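You operate a simulated robot arm through the tools that you are given. There is no shell and no other tool.

Carry out the task below with a simulated robot arm. There is one attempt and no reset: what you move stays moved.

TASK
Put things in order on the top of belt two. At the end: the black sponge probe stands where the blue polishing block stood; the white rivet magazine from the top of belt two stands on top of the white sleeve; the blue polishing block is on the green tray; the brown wiping block from the top of belt two stands on top of the silver riser block; whatever was shut is shut again. Leave all else as you found it, and nothing knocked over.

Only the result counts: the job must be done as asked and must still hold three seconds after the hand-in. Knocking over, shifting, dropping, spilling or breaking anything else fails it.

THE ROBOT
A 6-joint arm with a two-finger parallel gripper, fixed in place. Base frame: the origin is at the foot of the arm, x ahead of it, y to its left, z up; the work surface is at about z = 0. Readings come in m, rad, newtons and seconds.
With the tool pointing down near the work surface it reaches from about 0.18 to 0.46 m from the base axis. Its first joint turns from -1.222 to 1.222 rad. Payload 1.9 kg.
The tool frame sits at the grasp point between the pads (the TCP): z along the fingers, y along the line on which they close. The tips reach 0.023 m beyond it. The gripper opens to 0.094 m. The fingers are 0.038 m wide and 0.01 m thick; the gripper's body (0.054 by 0.096 m) begins 0.039 m behind the TCP.
Orientation is told as [roll, pitch, yaw] about the base's x, y, z axes, in that order, counted from this pose: with the fingers straight down and closing along the base's y, the tool's x points along the base's -x, its y along +y and its z along -z.

THE INTERFACE
- The arm moves only by the tool drive_tool. Its arguments are lists of equal length, an entry for each row: "grip": the opening in per cent of the stroke, from 0 (shut) to 100 (fully open); "travel": the shift along the tool's x, y, z in units of 250 mm (1.0 is 250 mm), a list of three; "dr": the turn, a rotation vector about the tool's x, y, z in units of 180 degrees (1.0 is 180 degrees), a list of three. In form: {"grip": [grip, ...], "travel": [[dx, dy, dz], ...], "dr": [[rx, ry, rz], ...]}. A call has 1 to 20 rows; each row is the pose to reach, as a shift and turn from the pose commanded when the call began, along the tool's axes at that moment. A call with a number of a shift or a turn outside -1 to 1 is refused whole. Each row takes 0.2 s and may step no farther than 0.05 m and 0.15 rad from the row before; otherwise, or with a gripper value out of range, the whole call is refused. A pose out of reach is approached as far as the arm can. The call stops where the force on the tool passes 40 N (or 10 N more than at its start, if that is more) or the arm is blocked; 0.2 s more then pass. The fingers move at their own pace (about 0.108 m/s each) and stop on an object; they squeeze with about 43 N. The grip force told is the motor's: it shows also when the fingers shut on nothing. Time passes only in rows, and 0.2 s behind the last, so rows that repeat a pose let the fingers close. It gives the time, the measured TCP pose, the force on the tool (base axes), the opening and the grip force at its end, in the units of the frame above (readings bear some noise), with the torque about the TCP (base axes, N m) and any sound that the robot's microphone picked up.
- Cameras (640 x 400 px; columns grow to the right, rows downward): "scene" is fixed at [0.0801, 0.3422, 0.4188]; the picture's right is [-0.43, -0.90, 0.00], its down [-0.54, 0.26, -0.80] and it looks along [0.72, -0.35, -0.60] (base axes); focal length 214 px, centre (320, 200). "wrist" rides on the gripper at [0.086, 0.016, -0.075] in the tool frame; the picture's right is [-0.18, 0.98, 0.00], its down [-0.58, -0.11, -0.81] and it looks along [-0.79, -0.15, 0.59] (tool axes); focal length 243 px, centre (320, 200). There is no depth. A picture from a camera that has moved, and an enlarged one, comes with that camera's place and axes in the base frame and with its lens.
- grab_frame(camera): a new picture of that camera. The clock stands still meanwhile.
- close_up(camera, box): a new picture of the part [left, top, right, bottom] of that camera's present view, enlarged. The clock stands still meanwhile.
- close_job(): hands the job in; it is judged then, once.

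Places have to be worked out from the pictures, the camera data and where the tool is seen. Open the gripper and draw the arm clear of the work before you hand the job in, unless the task says otherwise.

The tools are called after ">>>" as name(argument=value, ...) on one line, values as JSON. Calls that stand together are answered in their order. drive_tool: Moves the arm, as the interface text tells. Its arguments: {"type":"object","properties":{"grip":{"type":"array","items":{"type":"number"}},"travel":{"type":"array","items":{"type":"array","items":{"type":"number"}}},"dr":{"type":"array","items":{"type":"array","items":{"type":"number"}}}},"required":["grip","travel","dr"]} The other tools are called the same way: grab_frame (camera) takes a picture; close_up (camera, box) takes an enlarged picture of a part of a camera's view; close_job () hands the job in.

At the start:

```text
time: 0.0
tool_pos: [0.2987, 0.0948, 0.2864]
ee_rot: [0.0, -0.001, 0.001]
contact_force: [0.3, 0.2, -0.1]
torque: [0.02, -0.02, -0.02]
finger_gap: 0.0942
grasp_force: 0.0
```

scene: 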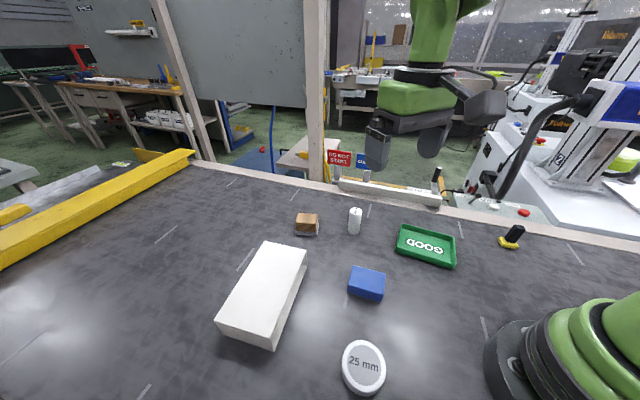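
wrist: 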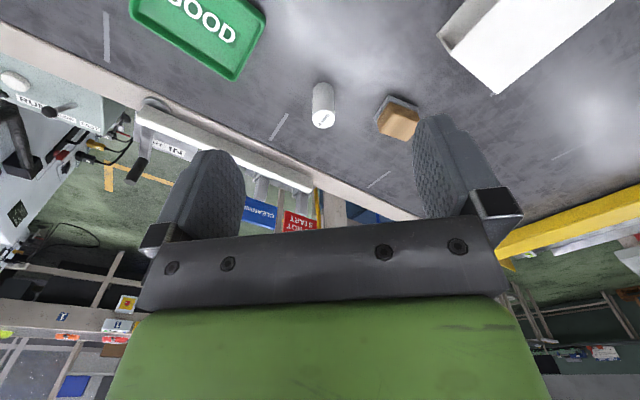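

The pictures show a brown block (on something silver?), a white cylinder, a green tray, a blue block, a white box, a "25 mm" disc and a black object on a yellow base. I'll enlarge these parts to identify them.

>>> close_up(camera="scene", box=[280, 190, 400, 265])

>>> close_up(camera="scene", box=[380, 200, 540, 300])

>>> close_up(camera="scene", box=[200, 230, 400, 400])

>>> close_up(camera="scene", box=[310, 130, 550, 260])

>>> close_up(camera="wrist", box=[280, 60, 460, 170])

```text
5.33 times, centred on (340, 228) of scene
camera zoom: at [0.0801, 0.3422, 0.4188], right [-0.43, -0.9, 0.0], down [-0.54, 0.26, -0.8], along [0.72, -0.35, -0.6], focal length 1144 px, centre (213, 53)
```

zoom: 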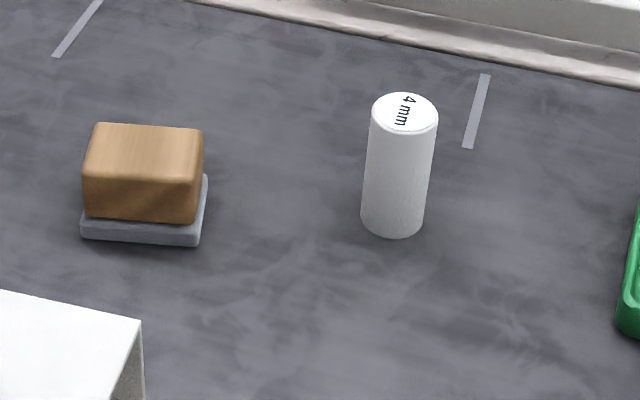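

```text
4.00 times, centred on (460, 250) of scene
camera zoom: at [0.0801, 0.3422, 0.4188], right [-0.43, -0.9, 0.0], down [-0.54, 0.26, -0.8], along [0.72, -0.35, -0.6], focal length 858 px, centre (-240, 0)
```

zoom: 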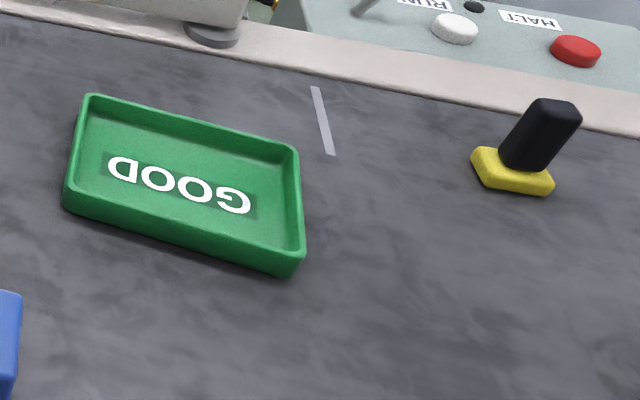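

```text
2.35 times, centred on (300, 315) of scene
camera zoom: at [0.0801, 0.3422, 0.4188], right [-0.43, -0.9, 0.0], down [-0.54, 0.26, -0.8], along [0.72, -0.35, -0.6], focal length 505 px, centre (367, -71)
```

zoom: 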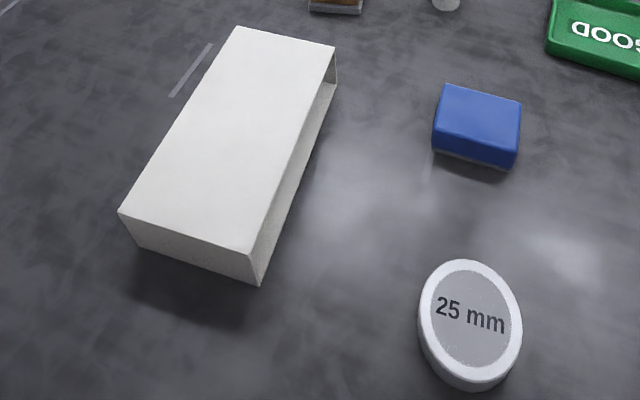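

```text
2.67 times, centred on (430, 195) of scene
camera zoom: at [0.0801, 0.3422, 0.4188], right [-0.43, -0.9, 0.0], down [-0.54, 0.26, -0.8], along [0.72, -0.35, -0.6], focal length 572 px, centre (27, 213)
```

zoom: 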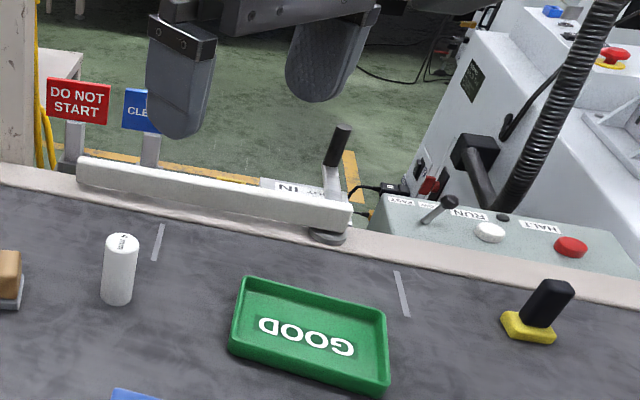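

```text
3.56 times, centred on (370, 115) of wrist
camera zoom: at [0.2131, 0.1099, 0.3611], right [0.18, 0.98, 0.0], down [0.58, -0.11, 0.81], along [0.79, -0.15, -0.59], focal length 863 px, centre (142, 502)
```

zoom: 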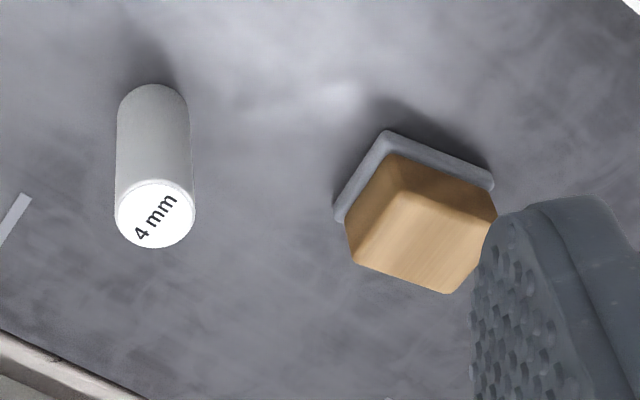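

The sleeve is the white open-ended box and the magazine is the "4 mm" cylinder. I can't see the silver riser block yet. I'll swing the wrist camera to the left, high up, to look at the sleeve and the rest of the belt.

>>> drive_tool(grip=[100, 100, 100, 100, 100, 100, 100], travel=[[0.06, 0.06, 0], [0.12, 0.12, 0], [0.17, 0.18, 0], [0.23, 0.24, 0], [0.29, 0.3, 0], [0.34, 0.36, 0], [0.4, 0.42, 0]], dr=[[0, 0, -0.036], [0, 0, -0.072], [0, 0, -0.108], [0, 0, -0.143], [0, 0, -0.179], [0, 0, -0.215], [0, 0, -0.25]])

>>> grab_frame(camera="wrist")

>>> grab_frame(camera="scene")

```text
time: 1.6
tool_pos: [0.1991, 0.2007, 0.2871]
ee_rot: [0.002, -0.002, 0.786]
contact_force: [0.8, 0.0, -0.3]
torque: [0.0, 0.01, 0.03]
finger_gap: 0.0942
grasp_force: 0.0
```

```text
taken
camera wrist: at [0.1273, 0.1497, 0.3621], right [-0.57, 0.82, 0.0], down [0.49, 0.33, 0.81], along [0.66, 0.46, -0.59], focal length 243 px, centre (320, 200)
```

wrist: 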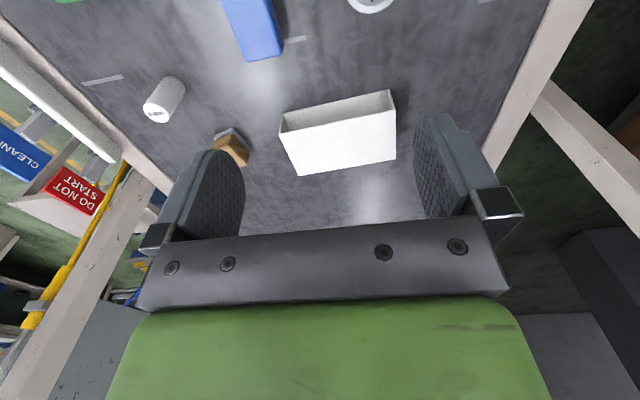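

```text
taken
```

scene: 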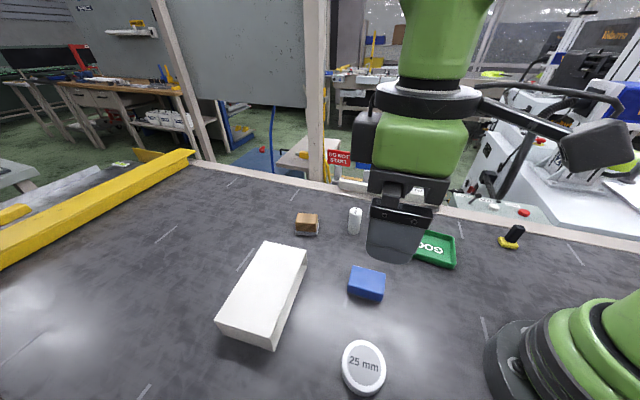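

The sleeve looks open on the side facing the arm, so I'll enlarge that part.

>>> close_up(camera="wrist", box=[260, 70, 420, 190])

>>> close_up(camera="wrist", box=[120, 60, 280, 170])

>>> close_up(camera="wrist", box=[200, 0, 440, 120])

>>> close_up(camera="scene", box=[200, 230, 330, 360])

```text
3.33 times, centred on (340, 130) of wrist
camera zoom: at [0.1273, 0.1497, 0.3621], right [-0.57, 0.82, 0.0], down [0.49, 0.33, 0.81], along [0.66, 0.46, -0.59], focal length 809 px, centre (253, 433)
```

zoom: 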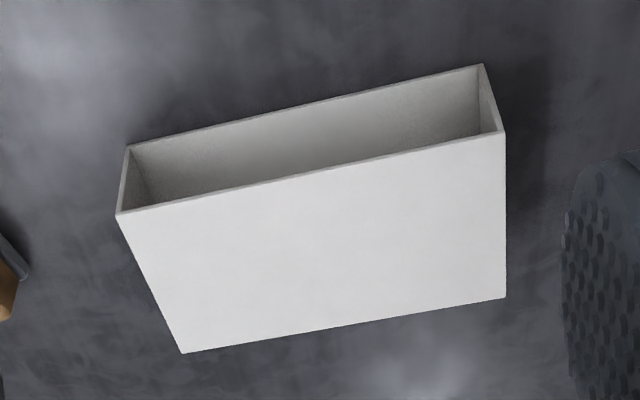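

```text
3.64 times, centred on (200, 115) of wrist
camera zoom: at [0.1273, 0.1497, 0.3621], right [-0.57, 0.82, 0.0], down [0.49, 0.33, 0.81], along [0.66, 0.46, -0.59], focal length 882 px, centre (756, 509)
```

zoom: 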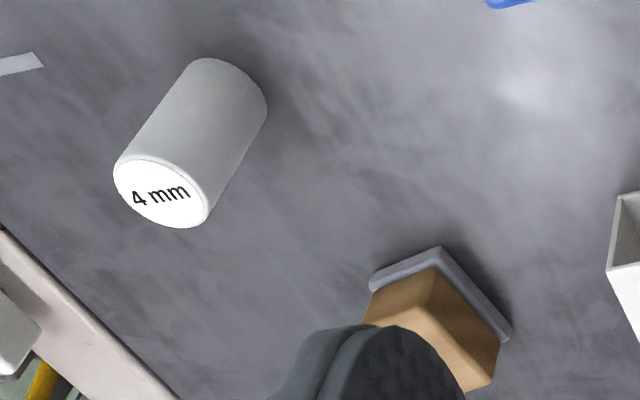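

```text
2.67 times, centred on (320, 60) of wrist
camera zoom: at [0.1273, 0.1497, 0.3621], right [-0.57, 0.82, 0.0], down [0.49, 0.33, 0.81], along [0.66, 0.46, -0.59], focal length 647 px, centre (320, 573)
```

zoom: 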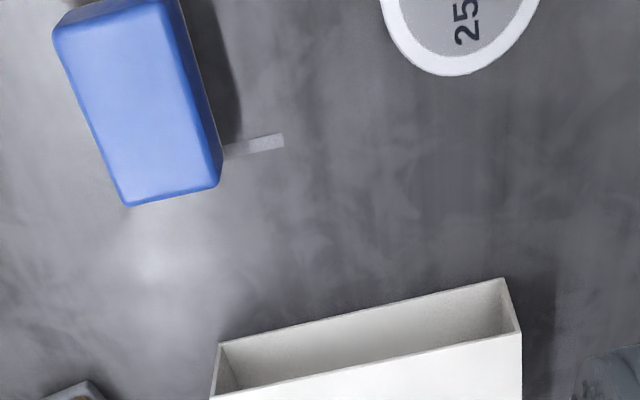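

```text
3.08 times, centred on (265, 295) of scene
camera zoom: at [0.0801, 0.3422, 0.4188], right [-0.43, -0.9, 0.0], down [-0.54, 0.26, -0.8], along [0.72, -0.35, -0.6], focal length 660 px, centre (489, -92)
```

zoom: 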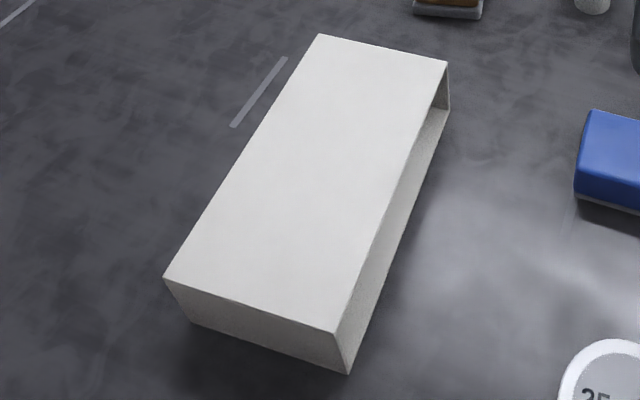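

The near part of the sleeve looks empty. I'll check the 25 mm disc closely from the scene camera as a possible riser, along with the rest of the belt.

>>> close_up(camera="scene", box=[330, 330, 400, 400])

>>> close_up(camera="scene", box=[0, 130, 220, 270])

>>> close_up(camera="scene", box=[340, 255, 395, 310])

>>> close_up(camera="scene", box=[440, 200, 640, 325])

```text
5.71 times, centred on (365, 365) of scene
camera zoom: at [0.0801, 0.3422, 0.4188], right [-0.43, -0.9, 0.0], down [-0.54, 0.26, -0.8], along [0.72, -0.35, -0.6], focal length 1226 px, centre (63, -743)
```

zoom: 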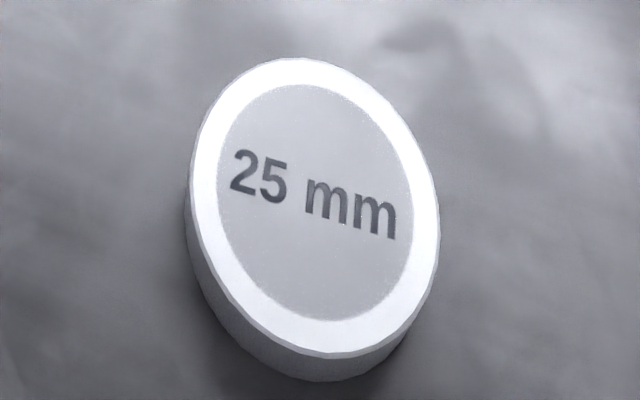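

```text
2.86 times, centred on (110, 200) of scene
camera zoom: at [0.0801, 0.3422, 0.4188], right [-0.43, -0.9, 0.0], down [-0.54, 0.26, -0.8], along [0.72, -0.35, -0.6], focal length 613 px, centre (920, 200)
```

zoom: 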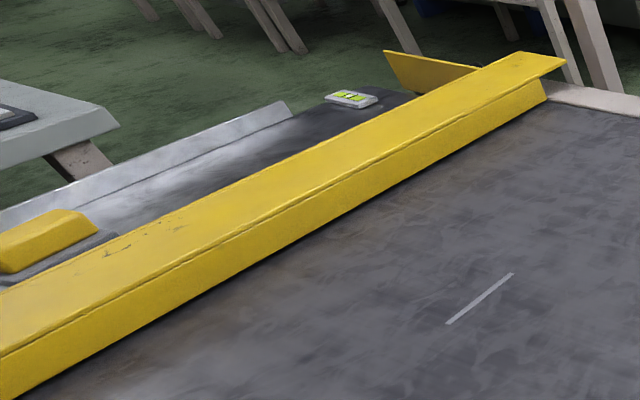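

```text
7.27 times, centred on (368, 282) of scene
camera zoom: at [0.0801, 0.3422, 0.4188], right [-0.43, -0.9, 0.0], down [-0.54, 0.26, -0.8], along [0.72, -0.35, -0.6], focal length 1560 px, centre (-26, -400)
```

zoom: 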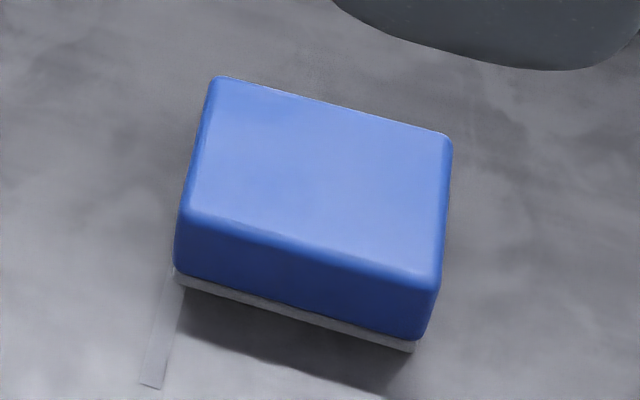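

```text
3.20 times, centred on (540, 262) of scene
camera zoom: at [0.0801, 0.3422, 0.4188], right [-0.43, -0.9, 0.0], down [-0.54, 0.26, -0.8], along [0.72, -0.35, -0.6], focal length 686 px, centre (-384, 0)
```

zoom: 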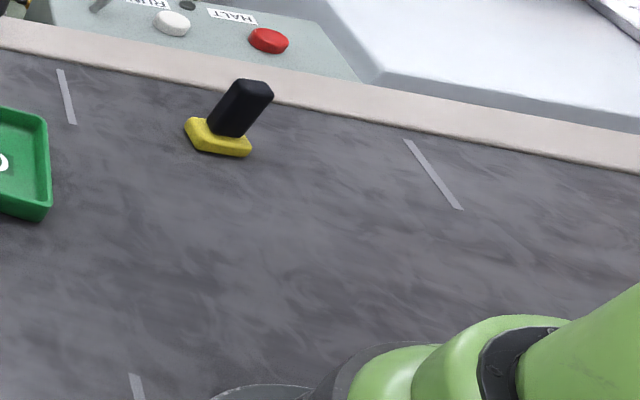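

The disc is white with a grey label, so it isn't the riser. From the wrist view I put the sleeve at about 0.176 x 0.10 x 0.054 m, centred near (0.33, 0.33), with its open side facing the base. I'll go lower with the fingers tilted slightly outward to look deep inside.

>>> drive_tool(grip=[100, 100, 100, 100, 100], travel=[[0, 0, 0.12], [0, 0, 0.24], [0, 0, 0.36], [0, 0, 0.48], [0, 0, 0.59]], dr=[[0, -0.016, 0], [0, -0.033, 0], [0, -0.05, 0], [0, -0.067, 0], [0, -0.083, 0]])

>>> grab_frame(camera="wrist")

```text
time: 2.8
tool_pos: [0.2002, 0.1991, 0.1369]
ee_rot: [0.002, -0.265, 0.783]
contact_force: [0.2, 0.2, 0.0]
torque: [0.02, 0.04, -0.01]
finger_gap: 0.094
grasp_force: 0.0
```

```text
taken
camera wrist: at [0.1165, 0.1377, 0.1877], right [-0.57, 0.82, 0.05], down [0.33, 0.17, 0.93], along [0.75, 0.54, -0.37], focal length 243 px, centre (320, 200)
```

wrist: 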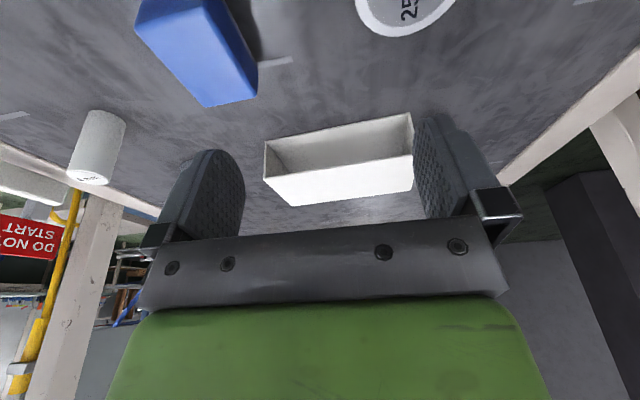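

>>> close_up(camera="wrist", box=[250, 100, 430, 220])

```text
3.33 times, centred on (340, 160) of wrist
camera zoom: at [0.1165, 0.1377, 0.1877], right [-0.57, 0.82, 0.05], down [0.33, 0.17, 0.93], along [0.75, 0.54, -0.37], focal length 809 px, centre (253, 333)
```

zoom: 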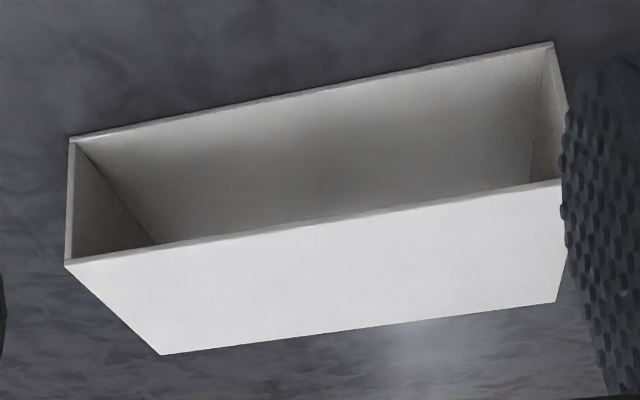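

The sleeve appears empty inside. I'll go back up and untilt, then swing to the right to look for the riser there.

>>> drive_tool(grip=[100, 100, 100, 100, 100], travel=[[-0.03, 0, -0.116], [-0.062, 0, -0.232], [-0.093, 0, -0.348], [-0.124, 0, -0.464], [-0.154, 0, -0.58]], dr=[[0, 0.016, 0], [0, 0.033, 0], [0, 0.05, 0], [0, 0.067, 0], [0, 0.083, 0]])

>>> drive_tool(grip=[100, 100, 100, 100, 100, 100, 100, 100, 100, 100, 100], travel=[[0.09, -0.09, 0], [0.18, -0.18, 0], [0.27, -0.27, 0], [0.36, -0.36, 0], [0.45, -0.45, 0], [0.54, -0.54, 0], [0.63, -0.63, 0], [0.72, -0.72, 0], [0.81, -0.81, 0], [0.9, -0.9, 0], [0.99, -0.99, 0]], dr=[[0, 0, 0.045], [0, 0, 0.091], [0, 0, 0.136], [0, 0, 0.182], [0, 0, 0.227], [0, 0, 0.273], [0, 0, 0.318], [0, 0, 0.364], [0, 0, 0.409], [0, 0, 0.455], [0, 0, 0.5]])

>>> grab_frame(camera="wrist")

>>> grab_frame(camera="scene")

```text
time: 4.0
tool_pos: [0.2005, 0.1966, 0.2874]
ee_rot: [-0.002, -0.001, 0.788]
contact_force: [-0.2, -0.4, -0.2]
torque: [0.03, -0.02, -0.03]
finger_gap: 0.0941
grasp_force: 0.1
```

```text
time: 6.4
tool_pos: [0.1976, -0.1506, 0.2912]
ee_rot: [0.002, 0.0, -0.787]
contact_force: [0.2, 0.1, 0.4]
torque: [-0.01, 0.04, 0.04]
finger_gap: 0.0939
grasp_force: 0.0
```

```text
taken
camera wrist: at [0.149, -0.0779, 0.3645], right [0.83, 0.56, 0.0], down [0.33, -0.49, 0.81], along [0.46, -0.67, -0.59], focal length 243 px, centre (320, 200)
```

wrist: 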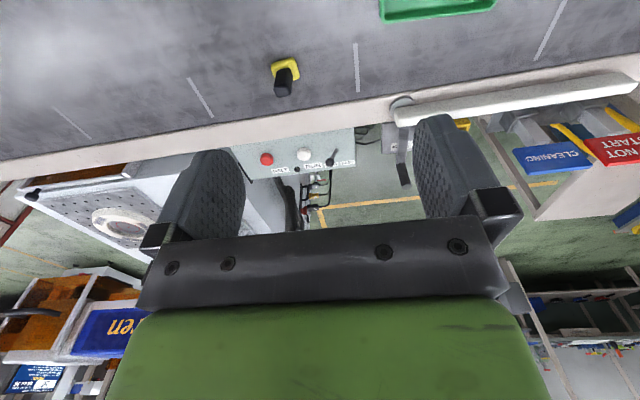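

```text
taken
```

scene: 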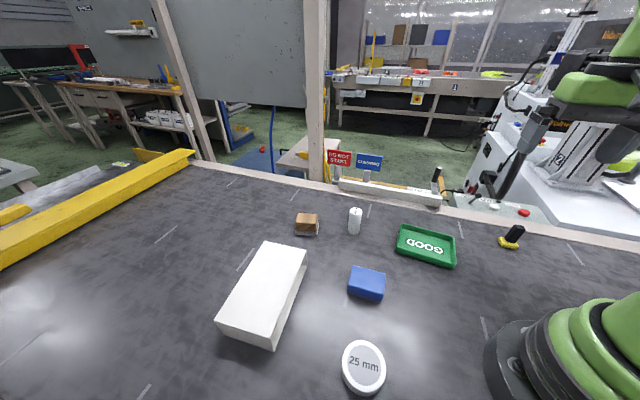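

There's no riser on the right side. The scene camera can't see the belt left of the base at low x, so I'll swing the wrist camera over there.

>>> close_up(camera="wrist", box=[230, 60, 640, 220])

>>> drive_tool(grip=[100, 100, 100, 100, 100, 100, 100, 100], travel=[[0.088, 0.088, 0], [0.177, 0.177, 0], [0.265, 0.265, 0], [0.354, 0.354, 0], [0.442, 0.442, 0], [0.53, 0.53, 0], [0.619, 0.619, 0], [0.707, 0.707, 0]], dr=[[0, 0, -0.045], [0, 0, -0.09], [0, 0, -0.135], [0, 0, -0.18], [0, 0, -0.226], [0, 0, -0.271], [0, 0, -0.316], [0, 0, -0.361]])

>>> drive_tool(grip=[100, 100, 100, 100, 100, 100, 100, 100, 100], travel=[[0.027, 0.057, 0], [0.053, 0.114, 0], [0.08, 0.171, 0], [0.107, 0.228, 0], [0.133, 0.285, 0], [0.16, 0.342, 0], [0.187, 0.399, 0], [0.213, 0.456, 0], [0.24, 0.513, 0]], dr=[[0, 0, -0.043], [0, 0, -0.086], [0, 0, -0.13], [0, 0, -0.173], [0, 0, -0.216], [0, 0, -0.259], [0, 0, -0.303], [0, 0, -0.346], [0, 0, -0.389]])

>>> grab_frame(camera="wrist")

```text
1.56 times, centred on (435, 140) of wrist
camera zoom: at [0.149, -0.0779, 0.3645], right [0.83, 0.56, 0.0], down [0.33, -0.49, 0.81], along [0.46, -0.67, -0.59], focal length 379 px, centre (140, 294)
```

zoom: 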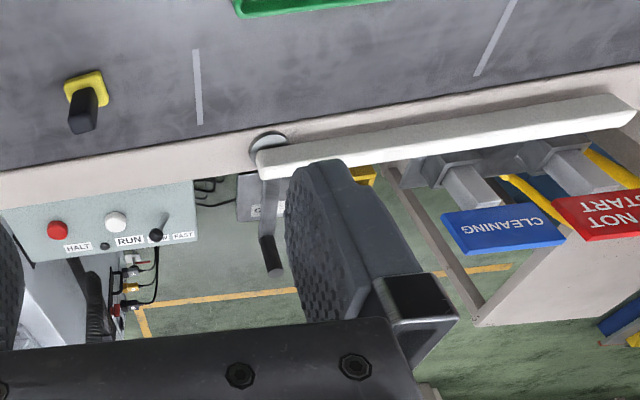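

```text
time: 8.2
tool_pos: [0.2013, 0.0992, 0.2887]
ee_rot: [0.003, -0.003, 0.351]
contact_force: [-0.2, -0.1, -0.1]
torque: [-0.01, 0.0, -0.02]
finger_gap: 0.0943
grasp_force: 0.1
```

```text
time: 10.2
tool_pos: [0.0996, 0.1988, 0.2915]
ee_rot: [0.0, -0.002, 1.575]
contact_force: [0.1, -0.6, -0.2]
torque: [0.03, -0.03, -0.01]
finger_gap: 0.094
grasp_force: 0.0
```

```text
taken
camera wrist: at [0.0825, 0.1111, 0.3647], right [-0.98, 0.18, 0.0], down [0.11, 0.58, 0.81], along [0.15, 0.79, -0.59], focal length 243 px, centre (320, 200)
```

wrist: 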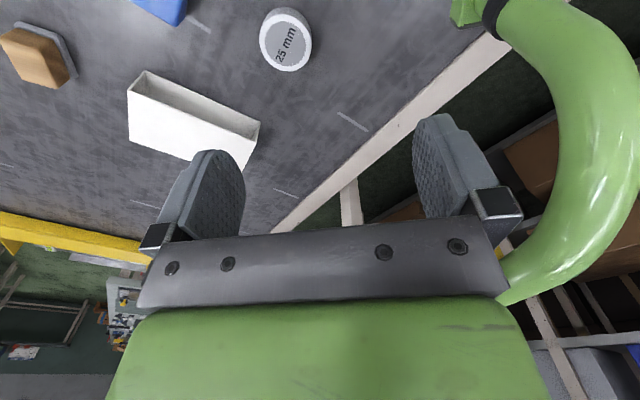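

>>> close_up(camera="wrist", box=[0, 0, 110, 110])

>>> close_up(camera="wrist", box=[240, 0, 330, 90])

>>> close_up(camera="wrist", box=[110, 60, 280, 170])

>>> close_up(camera="scene", box=[290, 205, 325, 240])

```text
3.64 times, centred on (55, 55) of wrist
camera zoom: at [0.0825, 0.1111, 0.3647], right [-0.98, 0.18, 0.0], down [0.11, 0.58, 0.81], along [0.15, 0.79, -0.59], focal length 882 px, centre (1284, 727)
```

zoom: 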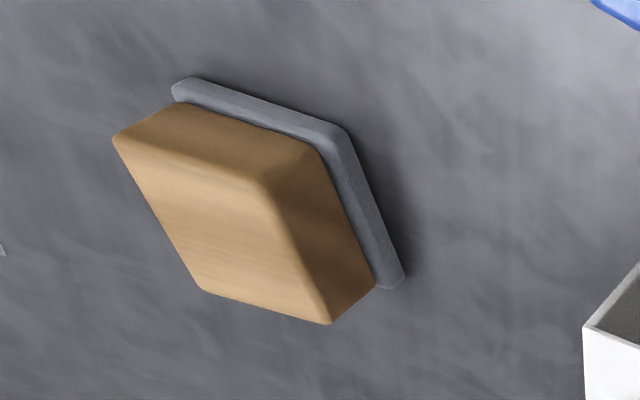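

```text
4.44 times, centred on (285, 45) of wrist
camera zoom: at [0.0825, 0.1111, 0.3647], right [-0.98, 0.18, 0.0], down [0.11, 0.58, 0.81], along [0.15, 0.79, -0.59], focal length 1078 px, centre (476, 889)
```

zoom: 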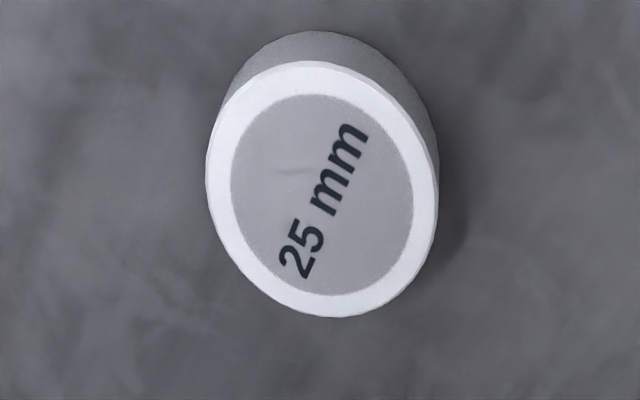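

```text
3.64 times, centred on (195, 115) of wrist
camera zoom: at [0.0825, 0.1111, 0.3647], right [-0.98, 0.18, 0.0], down [0.11, 0.58, 0.81], along [0.15, 0.79, -0.59], focal length 882 px, centre (774, 509)
```

zoom: 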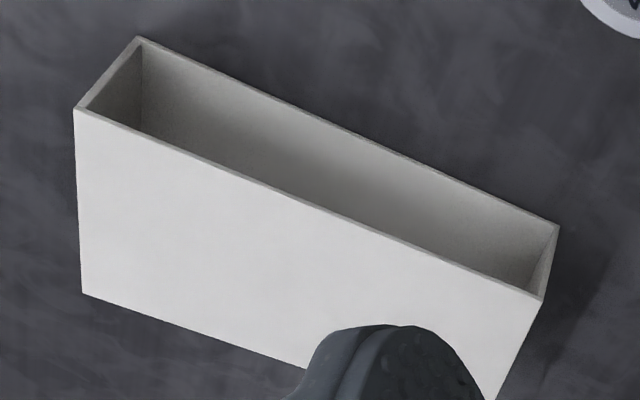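

```text
11.43 times, centred on (308, 222) of scene
camera zoom: at [0.0801, 0.3422, 0.4188], right [-0.43, -0.9, 0.0], down [-0.54, 0.26, -0.8], along [0.72, -0.35, -0.6], focal length 2451 px, centre (463, -57)
```

zoom: 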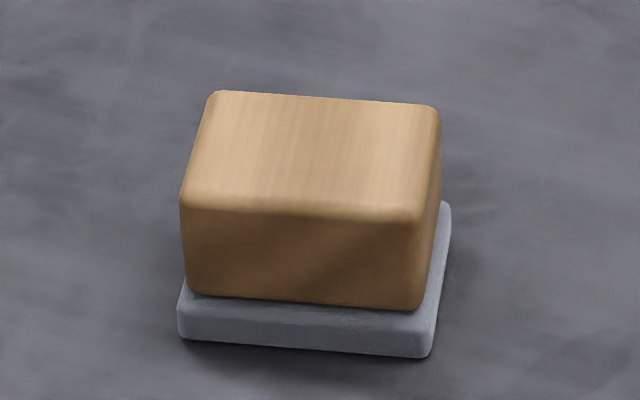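

The disc is about 60 mm across and roughly 25 mm high, with a grey-silver face marked "25 mm". Nothing else on the belt could be a riser, so I take the disc to be the silver riser block. Brown's grey base is its own pad. I judge blue to be at about (0.263, 0.147), with its long side at 48° and a height near 35 mm, so I move above it.

>>> drive_tool(grip=[100, 100, 100, 100, 100, 100], travel=[[0.035, -0.109, 0.11], [0.069, -0.218, 0.22], [0.104, -0.327, 0.33], [0.139, -0.436, 0.44], [0.173, -0.545, 0.56], [0.208, -0.654, 0.68]], dr=[[0, 0, 0.039], [0, 0, 0.078], [0, 0, 0.117], [0, 0, 0.156], [0, 0, 0.195], [0, 0, 0.2346]])

>>> grab_frame(camera="wrist")

>>> close_up(camera="scene", box=[290, 190, 450, 310])

```text
time: 11.6
tool_pos: [0.2621, 0.1477, 0.1172]
ee_rot: [-0.001, -0.001, 0.833]
contact_force: [-0.2, 0.1, 0.7]
torque: [0.02, 0.03, 0.05]
finger_gap: 0.0941
grasp_force: 0.1
```

```text
taken
camera wrist: at [0.1928, 0.0933, 0.1918], right [-0.6, 0.8, 0.0], down [0.47, 0.35, 0.81], along [0.64, 0.49, -0.59], focal length 243 px, centre (320, 200)
```

wrist: 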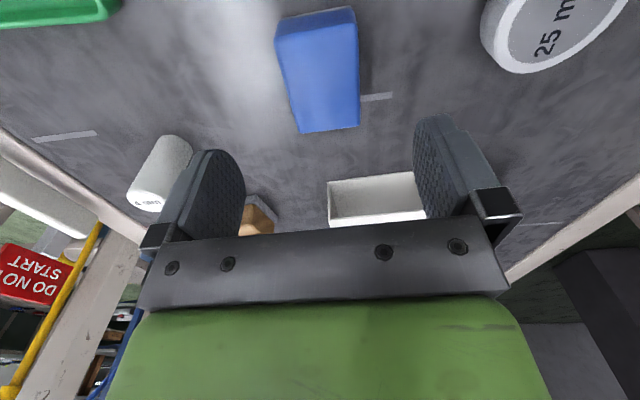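

```text
3.33 times, centred on (370, 250) of scene
camera zoom: at [0.08, 0.3422, 0.4188], right [-0.43, -0.9, 0.0], down [-0.54, 0.26, -0.8], along [0.72, -0.35, -0.6], focal length 715 px, centre (153, 33)
```

zoom: 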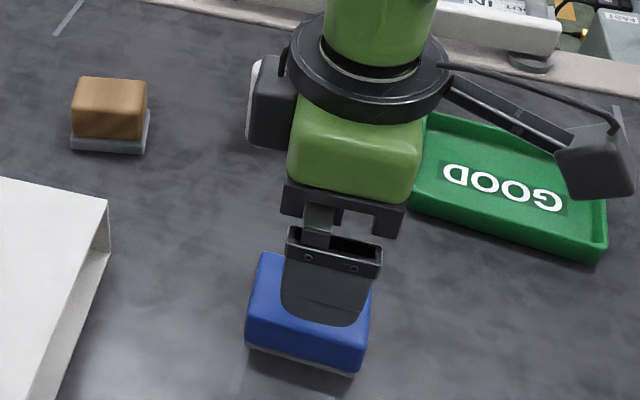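

>>> close_up(camera="wrist", box=[250, 0, 400, 150])

```text
2.67 times, centred on (325, 75) of wrist
camera zoom: at [0.1928, 0.0933, 0.1918], right [-0.6, 0.8, 0.0], down [0.47, 0.35, 0.81], along [0.64, 0.49, -0.59], focal length 647 px, centre (307, 533)
```

zoom: 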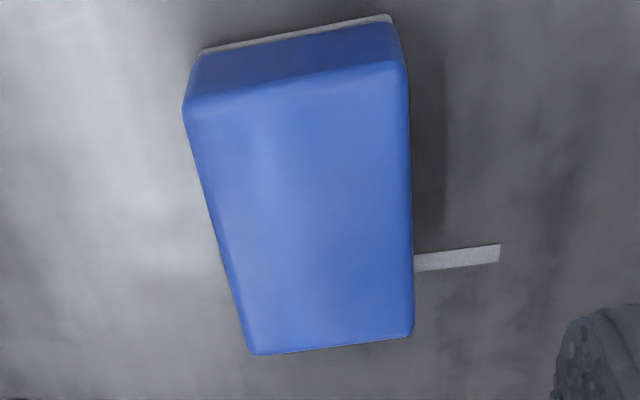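

Measured again from the wrist camera, blue's centre is (0.262, 0.148), which is right under the tool. I descend to about z = 0.028 and grip it.

>>> drive_tool(grip=[100, 100, 100, 100, 30, 30, 30, 30], travel=[[0, 0, 0.12], [0, 0, 0.24], [0, 0, 0.33], [0, 0, 0.356], [0, 0, 0.356], [0, 0, 0.356], [0, 0, 0.356], [0, 0, 0.356]], dr=[[0, 0, 0], [0, 0, 0], [0, 0, 0], [0, 0, 0], [0, 0, 0], [0, 0, 0], [0, 0, 0], [0, 0, 0]])

```text
time: 13.4
tool_pos: [0.2606, 0.1469, 0.0305]
ee_rot: [0.001, -0.002, 0.834]
contact_force: [0.1, 0.1, 0.0]
torque: [0.02, -0.01, 0.03]
finger_gap: 0.0494
grasp_force: 42.5
```

Blue is held, with a gap of 0.049 m. The tray's inner width is tight for the fingers, so I'll re-grip higher on the block to keep the tips above the tray rim at release.

>>> drive_tool(grip=[70, 70, 70, 70, 30, 30, 30, 30], travel=[[0, 0, 0], [0, 0, 0], [0, 0, -0.025], [0, 0, -0.05], [0, 0, -0.05], [0, 0, -0.05], [0, 0, -0.05], [0, 0, -0.05]], dr=[[0, 0, 0], [0, 0, 0], [0, 0, 0], [0, 0, 0], [0, 0, 0], [0, 0, 0], [0, 0, 0], [0, 0, 0]])

>>> drive_tool(grip=[30, 30, 30, 30], travel=[[0, 0, -0.1], [0, 0, -0.2], [0, 0, -0.3], [0, 0, -0.4]], dr=[[0, 0, 0], [0, 0, 0], [0, 0, 0], [0, 0, 0]])

>>> grab_frame(camera="scene")

>>> grab_frame(camera="wrist")

```text
time: 15.2
tool_pos: [0.2609, 0.1476, 0.0419]
ee_rot: [0.001, -0.003, 0.835]
contact_force: [0.1, -0.5, -0.8]
torque: [-0.03, -0.02, -0.04]
finger_gap: 0.0492
grasp_force: 43.3
```

```text
time: 16.2
tool_pos: [0.261, 0.1468, 0.1423]
ee_rot: [0.002, -0.001, 0.833]
contact_force: [0.0, -0.1, 0.4]
torque: [0.02, -0.01, 0.0]
finger_gap: 0.0281
grasp_force: 0.0
```

```text
taken
```

scene: 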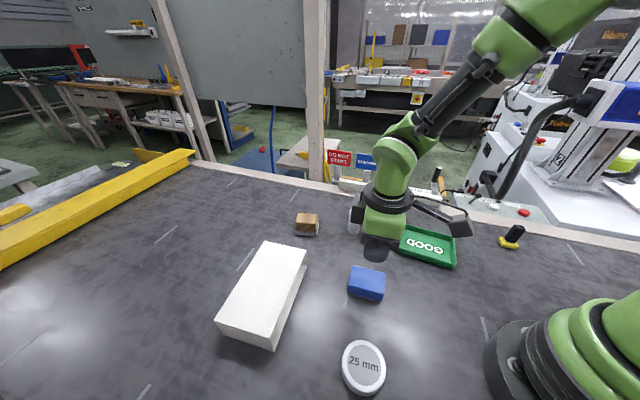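

```text
taken
camera wrist: at [0.1918, 0.093, 0.2165], right [-0.6, 0.8, 0.0], down [0.47, 0.36, 0.81], along [0.64, 0.49, -0.59], focal length 243 px, centre (320, 200)
```

wrist: 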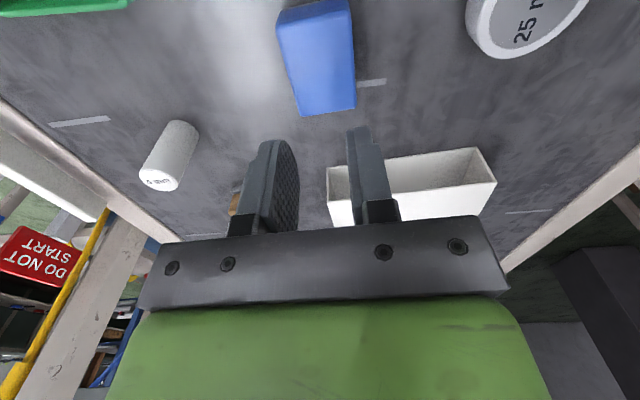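

The block slipped out at the higher grip and is still standing at its place. I'll open, go down to the lower grip and lift in a slow test.

>>> drive_tool(grip=[100, 100, 100, 100, 100, 100, 0, 0, 0, 0, 0], travel=[[0, 0, 0], [0, 0, 0.05], [0, 0, 0.2], [0, 0, 0.35], [0, 0, 0.42], [0, 0, 0.456], [0, 0, 0.456], [0, 0, 0.456], [0, 0, 0.456], [0, 0, 0.456], [0, 0, 0.456]], dr=[[0, 0, 0], [0, 0, 0], [0, 0, 0], [0, 0, 0], [0, 0, 0], [0, 0, 0], [0, 0, 0], [0, 0, 0], [0, 0, 0], [0, 0, 0], [0, 0, 0]])

>>> drive_tool(grip=[0, 0, 0, 0, 0], travel=[[0, 0, -0.03], [0, 0, -0.06], [0, 0, -0.12], [0, 0, -0.2], [0, 0, -0.28]], dr=[[0, 0, 0], [0, 0, 0], [0, 0, 0], [0, 0, 0], [0, 0, 0]])

>>> grab_frame(camera="scene")

```text
time: 18.6
tool_pos: [0.2629, 0.146, 0.0277]
ee_rot: [0.003, 0.0, 0.835]
contact_force: [-0.5, -0.3, 0.2]
torque: [0.01, 0.04, 0.0]
finger_gap: 0.049
grasp_force: 43.1
```

```text
time: 19.8
tool_pos: [0.263, 0.1466, 0.1001]
ee_rot: [0.003, -0.003, 0.834]
contact_force: [0.0, -0.3, -0.7]
torque: [0.01, 0.01, 0.0]
finger_gap: 0.0495
grasp_force: 43.1
```

```text
taken
```

scene: 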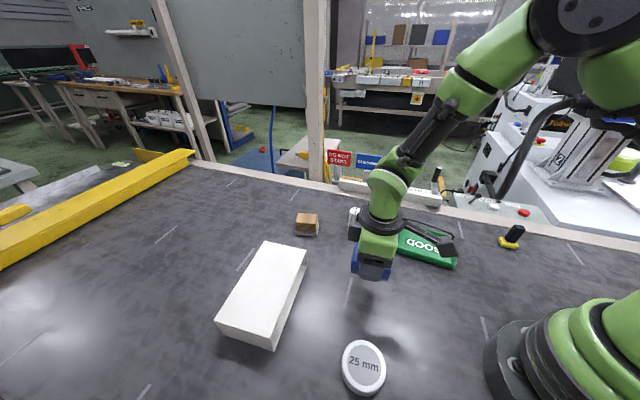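

Blue is held and lifted. I rotate about 92° so that the fingers will close along the tray's long axis, and stop just short of the tray to measure it with the wrist camera.

>>> drive_tool(grip=[0, 0, 0, 0, 0, 0, 0, 0, 0, 0, 0, 0], travel=[[0.041, -0.03, -0.05], [0.083, -0.06, -0.1], [0.124, -0.09, -0.15], [0.165, -0.119, -0.2], [0.207, -0.149, -0.2], [0.248, -0.179, -0.2], [0.289, -0.209, -0.2], [0.331, -0.239, -0.2], [0.372, -0.268, -0.2], [0.413, -0.298, -0.2], [0.455, -0.328, -0.2], [0.496, -0.358, -0.2]], dr=[[0, 0, 0.0425], [0, 0, 0.085], [0, 0, 0.1275], [0, 0, 0.17], [0, 0, 0.2125], [0, 0, 0.255], [0, 0, 0.2975], [0, 0, 0.34], [0, 0, 0.3825], [0, 0, 0.425], [0, 0, 0.4675], [0, 0, 0.51]])

>>> grab_frame(camera="wrist")

>>> grab_frame(camera="scene")

```text
time: 22.4
tool_pos: [0.2446, -0.0035, 0.1487]
ee_rot: [0.001, 0.002, -0.772]
contact_force: [0.9, -0.2, -1.3]
torque: [0.0, 0.01, 0.02]
finger_gap: 0.0494
grasp_force: 43.2
```

```text
taken
camera wrist: at [0.1943, 0.0672, 0.2228], right [0.82, 0.58, 0.0], down [0.34, -0.48, 0.81], along [0.47, -0.66, -0.59], focal length 243 px, centre (320, 200)
```

wrist: 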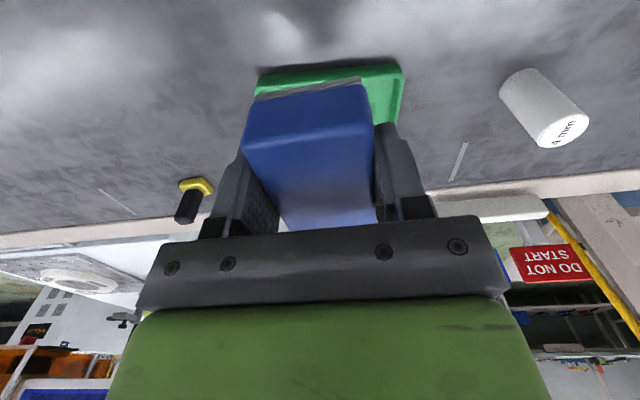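

```text
taken
```

scene: 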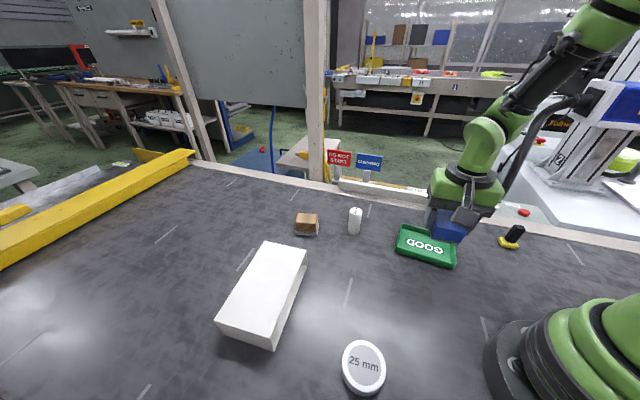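

The held block hides the tray from the wrist camera, so I'll shift sideways to see the tray beside the block.

>>> drive_tool(grip=[0, 0, 0], travel=[[0.03, 0.14, -0.04], [0.06, 0.28, -0.08], [0.08, 0.42, -0.12]], dr=[[0, 0, 0], [0, 0, 0], [0, 0, 0]])

>>> close_up(camera="wrist", box=[0, 0, 320, 200])

>>> close_up(camera="scene", box=[385, 215, 470, 275])

```text
time: 23.2
tool_pos: [0.3047, 0.0869, 0.1801]
ee_rot: [0.001, 0.001, -0.769]
contact_force: [-0.5, 0.2, -1.1]
torque: [-0.02, 0.0, -0.02]
finger_gap: 0.0491
grasp_force: 43.3
```

```text
2.00 times, centred on (160, 100) of wrist
camera zoom: at [0.2541, 0.1584, 0.2549], right [0.82, 0.58, 0.0], down [0.34, -0.48, 0.81], along [0.47, -0.66, -0.59], focal length 485 px, centre (640, 400)
```

zoom: 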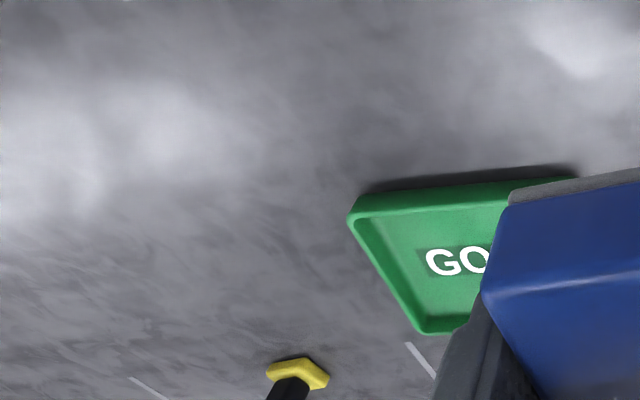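

```text
6.67 times, centred on (428, 245) of scene
camera zoom: at [0.0801, 0.3422, 0.4188], right [-0.43, -0.9, 0.0], down [-0.54, 0.26, -0.8], along [0.72, -0.35, -0.6], focal length 1430 px, centre (-397, -100)
```

zoom: 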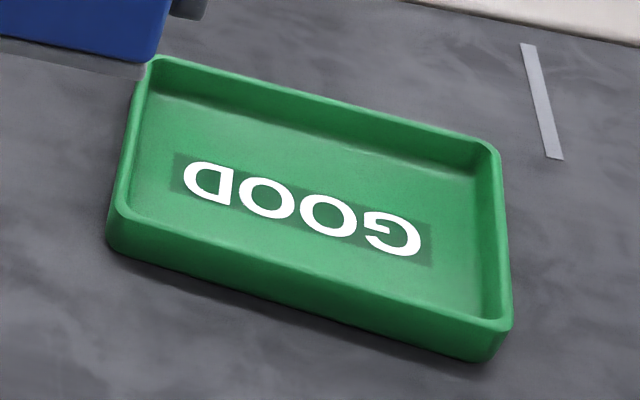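

Combining the scene and wrist views, I put the tray centre at about (0.293, -0.054), its short axis near -48.5°, the rim 18 mm high and the inner width about 80 mm. I move above the tray with a small yaw correction.

>>> drive_tool(grip=[0, 0, 0, 0, 0], travel=[[-0.072, -0.088, 0.02], [-0.144, -0.176, 0.08], [-0.216, -0.263, 0.16], [-0.288, -0.351, 0.26], [-0.36, -0.439, 0.36]], dr=[[0, 0, 0.005], [0, 0, 0.01], [0, 0, 0.015], [0, 0, 0.02], [0, 0, 0.0245]])

>>> close_up(camera="scene", box=[365, 190, 485, 280])

>>> grab_frame(camera="wrist")

```text
time: 24.4
tool_pos: [0.2901, -0.0576, 0.089]
ee_rot: [0.002, 0.0, -0.845]
contact_force: [0.5, -0.6, -0.2]
torque: [0.01, 0.0, -0.02]
finger_gap: 0.0494
grasp_force: 43.1
```

```text
4.44 times, centred on (425, 235) of scene
camera zoom: at [0.0801, 0.3422, 0.4188], right [-0.43, -0.9, 0.0], down [-0.54, 0.26, -0.8], along [0.72, -0.35, -0.6], focal length 953 px, centre (-147, 44)
```

zoom: 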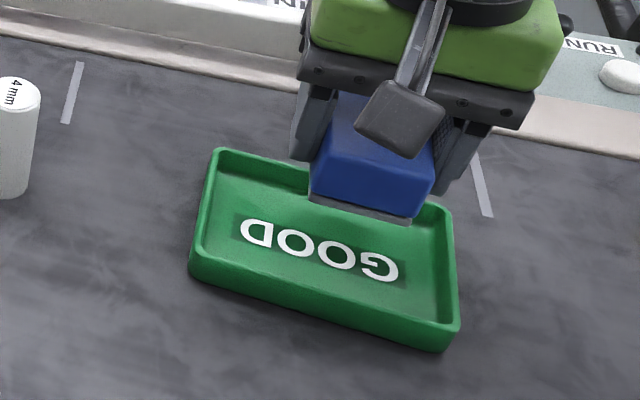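

```text
taken
camera wrist: at [0.2454, 0.0179, 0.1644], right [0.86, 0.51, 0.0], down [0.3, -0.51, 0.81], along [0.42, -0.69, -0.59], focal length 243 px, centre (320, 200)
```

wrist: 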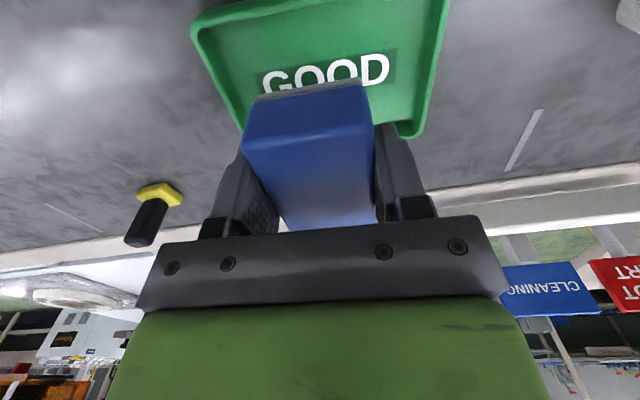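

The tray lines up with the block, so I lower blue onto the tray floor in small steps.

>>> drive_tool(grip=[0, 0, 0, 0, 0, 0], travel=[[0.005, 0.012, 0.06], [0.005, 0.012, 0.12], [0.005, 0.012, 0.165], [0.005, 0.012, 0.19], [0.005, 0.012, 0.205], [0.005, 0.012, 0.218]], dr=[[0, 0, 0], [0, 0, 0], [0, 0, 0], [0, 0, 0], [0, 0, 0], [0, 0, 0]])

>>> close_up(camera="scene", box=[365, 190, 485, 280])

```text
time: 25.8
tool_pos: [0.2931, -0.0538, 0.0338]
ee_rot: [0.002, 0.0, -0.847]
contact_force: [-1.2, -0.5, -0.7]
torque: [-0.01, 0.0, -0.01]
finger_gap: 0.0494
grasp_force: 42.9
```

```text
4.44 times, centred on (425, 235) of scene
camera zoom: at [0.0801, 0.3422, 0.4188], right [-0.43, -0.9, 0.0], down [-0.54, 0.26, -0.8], along [0.72, -0.35, -0.6], focal length 953 px, centre (-147, 44)
```

zoom: 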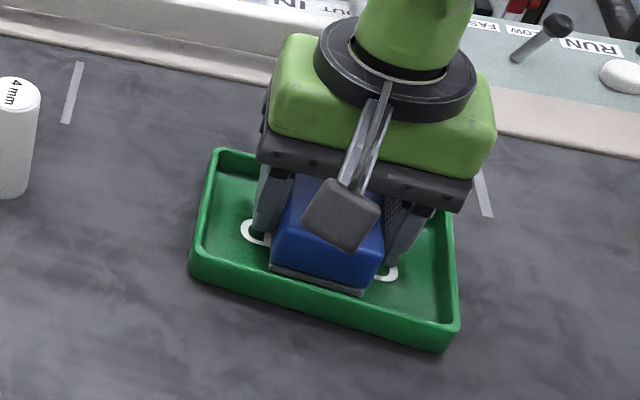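

Blue is inside the tray, but I read no contact yet. I lower a few more millimetres and watch the force.

>>> drive_tool(grip=[0, 0], travel=[[0, 0, 0.006], [0, 0, 0.01]], dr=[[0, 0, 0], [0, 0, 0]])

```text
time: 26.4
tool_pos: [0.295, -0.0534, 0.0335]
ee_rot: [0.002, -0.001, -0.846]
contact_force: [-3.7, 0.5, 9.1]
torque: [-0.28, -0.11, -0.04]
finger_gap: 0.0495
grasp_force: 42.8
stopped in row 2: the force on the tool passed its limit at 41 N (the readings are from after the stop); the commanded pose is now the measured one
```

Blue rests on the tray floor. I open moderately, rise and look.

>>> drive_tool(grip=[70, 70, 70, 70, 70, 70, 70], travel=[[0, 0, 0], [0, 0, 0], [0, 0, -0.04], [0, 0, -0.12], [0, 0, -0.25], [0, 0, -0.4], [0, 0, -0.55]], dr=[[0, 0, 0], [0, 0, 0], [0, 0, 0], [0, 0, 0], [0, 0, 0], [0, 0, 0], [0, 0, 0]])

>>> close_up(camera="scene", box=[365, 190, 485, 280])

>>> grab_frame(camera="wrist")

```text
time: 28.0
tool_pos: [0.2949, -0.0526, 0.1702]
ee_rot: [0.002, 0.002, -0.848]
contact_force: [-1.0, 0.6, -0.6]
torque: [-0.02, -0.02, -0.04]
finger_gap: 0.0655
grasp_force: 0.0
```

```text
4.44 times, centred on (425, 235) of scene
camera zoom: at [0.0801, 0.3422, 0.4188], right [-0.43, -0.9, 0.0], down [-0.54, 0.26, -0.8], along [0.72, -0.35, -0.6], focal length 953 px, centre (-147, 44)
```

zoom: 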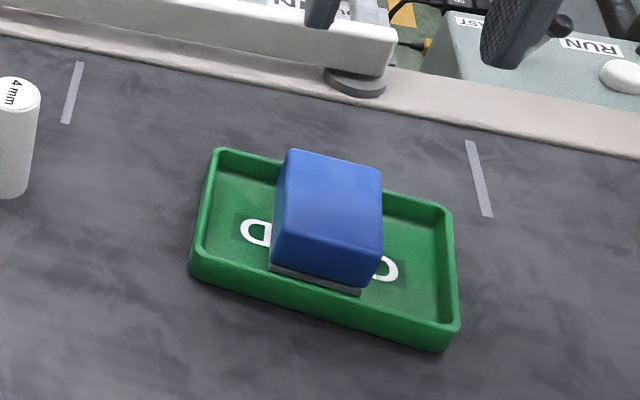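

```text
taken
camera wrist: at [0.2503, 0.0213, 0.2459], right [0.86, 0.51, 0.0], down [0.3, -0.51, 0.81], along [0.41, -0.69, -0.59], focal length 243 px, centre (320, 200)
```

wrist: 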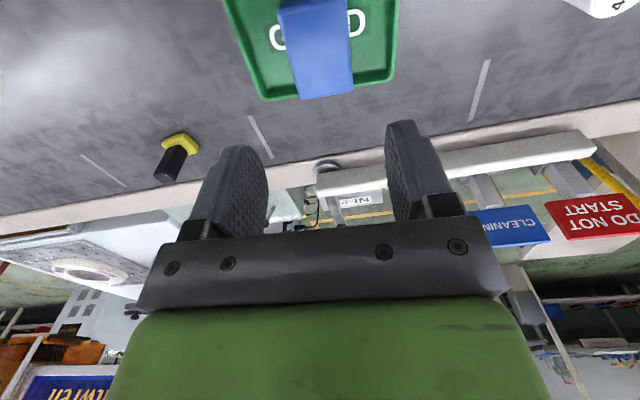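

>>> close_up(camera="scene", box=[395, 215, 460, 265])

>>> close_up(camera="wrist", box=[210, 0, 410, 120])

```text
8.00 times, centred on (428, 240) of scene
camera zoom: at [0.0801, 0.3422, 0.4188], right [-0.43, -0.9, 0.0], down [-0.54, 0.26, -0.8], along [0.72, -0.35, -0.6], focal length 1716 px, centre (-540, -120)
```

zoom: 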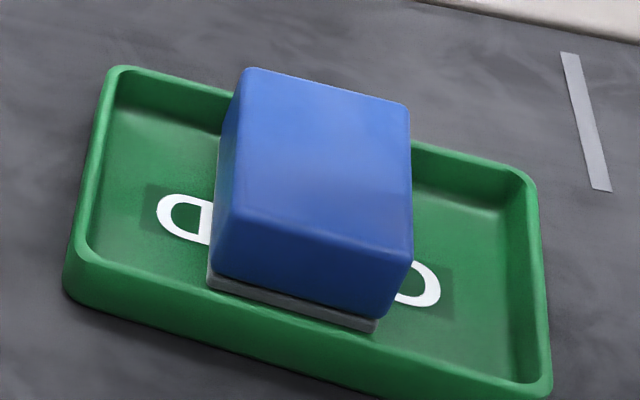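

```text
3.20 times, centred on (310, 60) of wrist
camera zoom: at [0.2503, 0.0213, 0.2459], right [0.86, 0.51, 0.0], down [0.3, -0.51, 0.81], along [0.41, -0.69, -0.59], focal length 776 px, centre (352, 648)
```

zoom: 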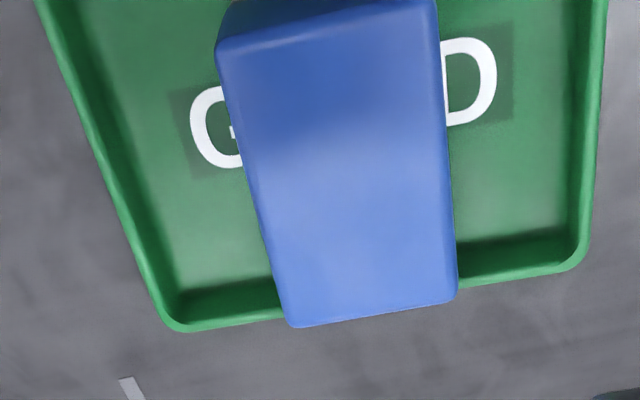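

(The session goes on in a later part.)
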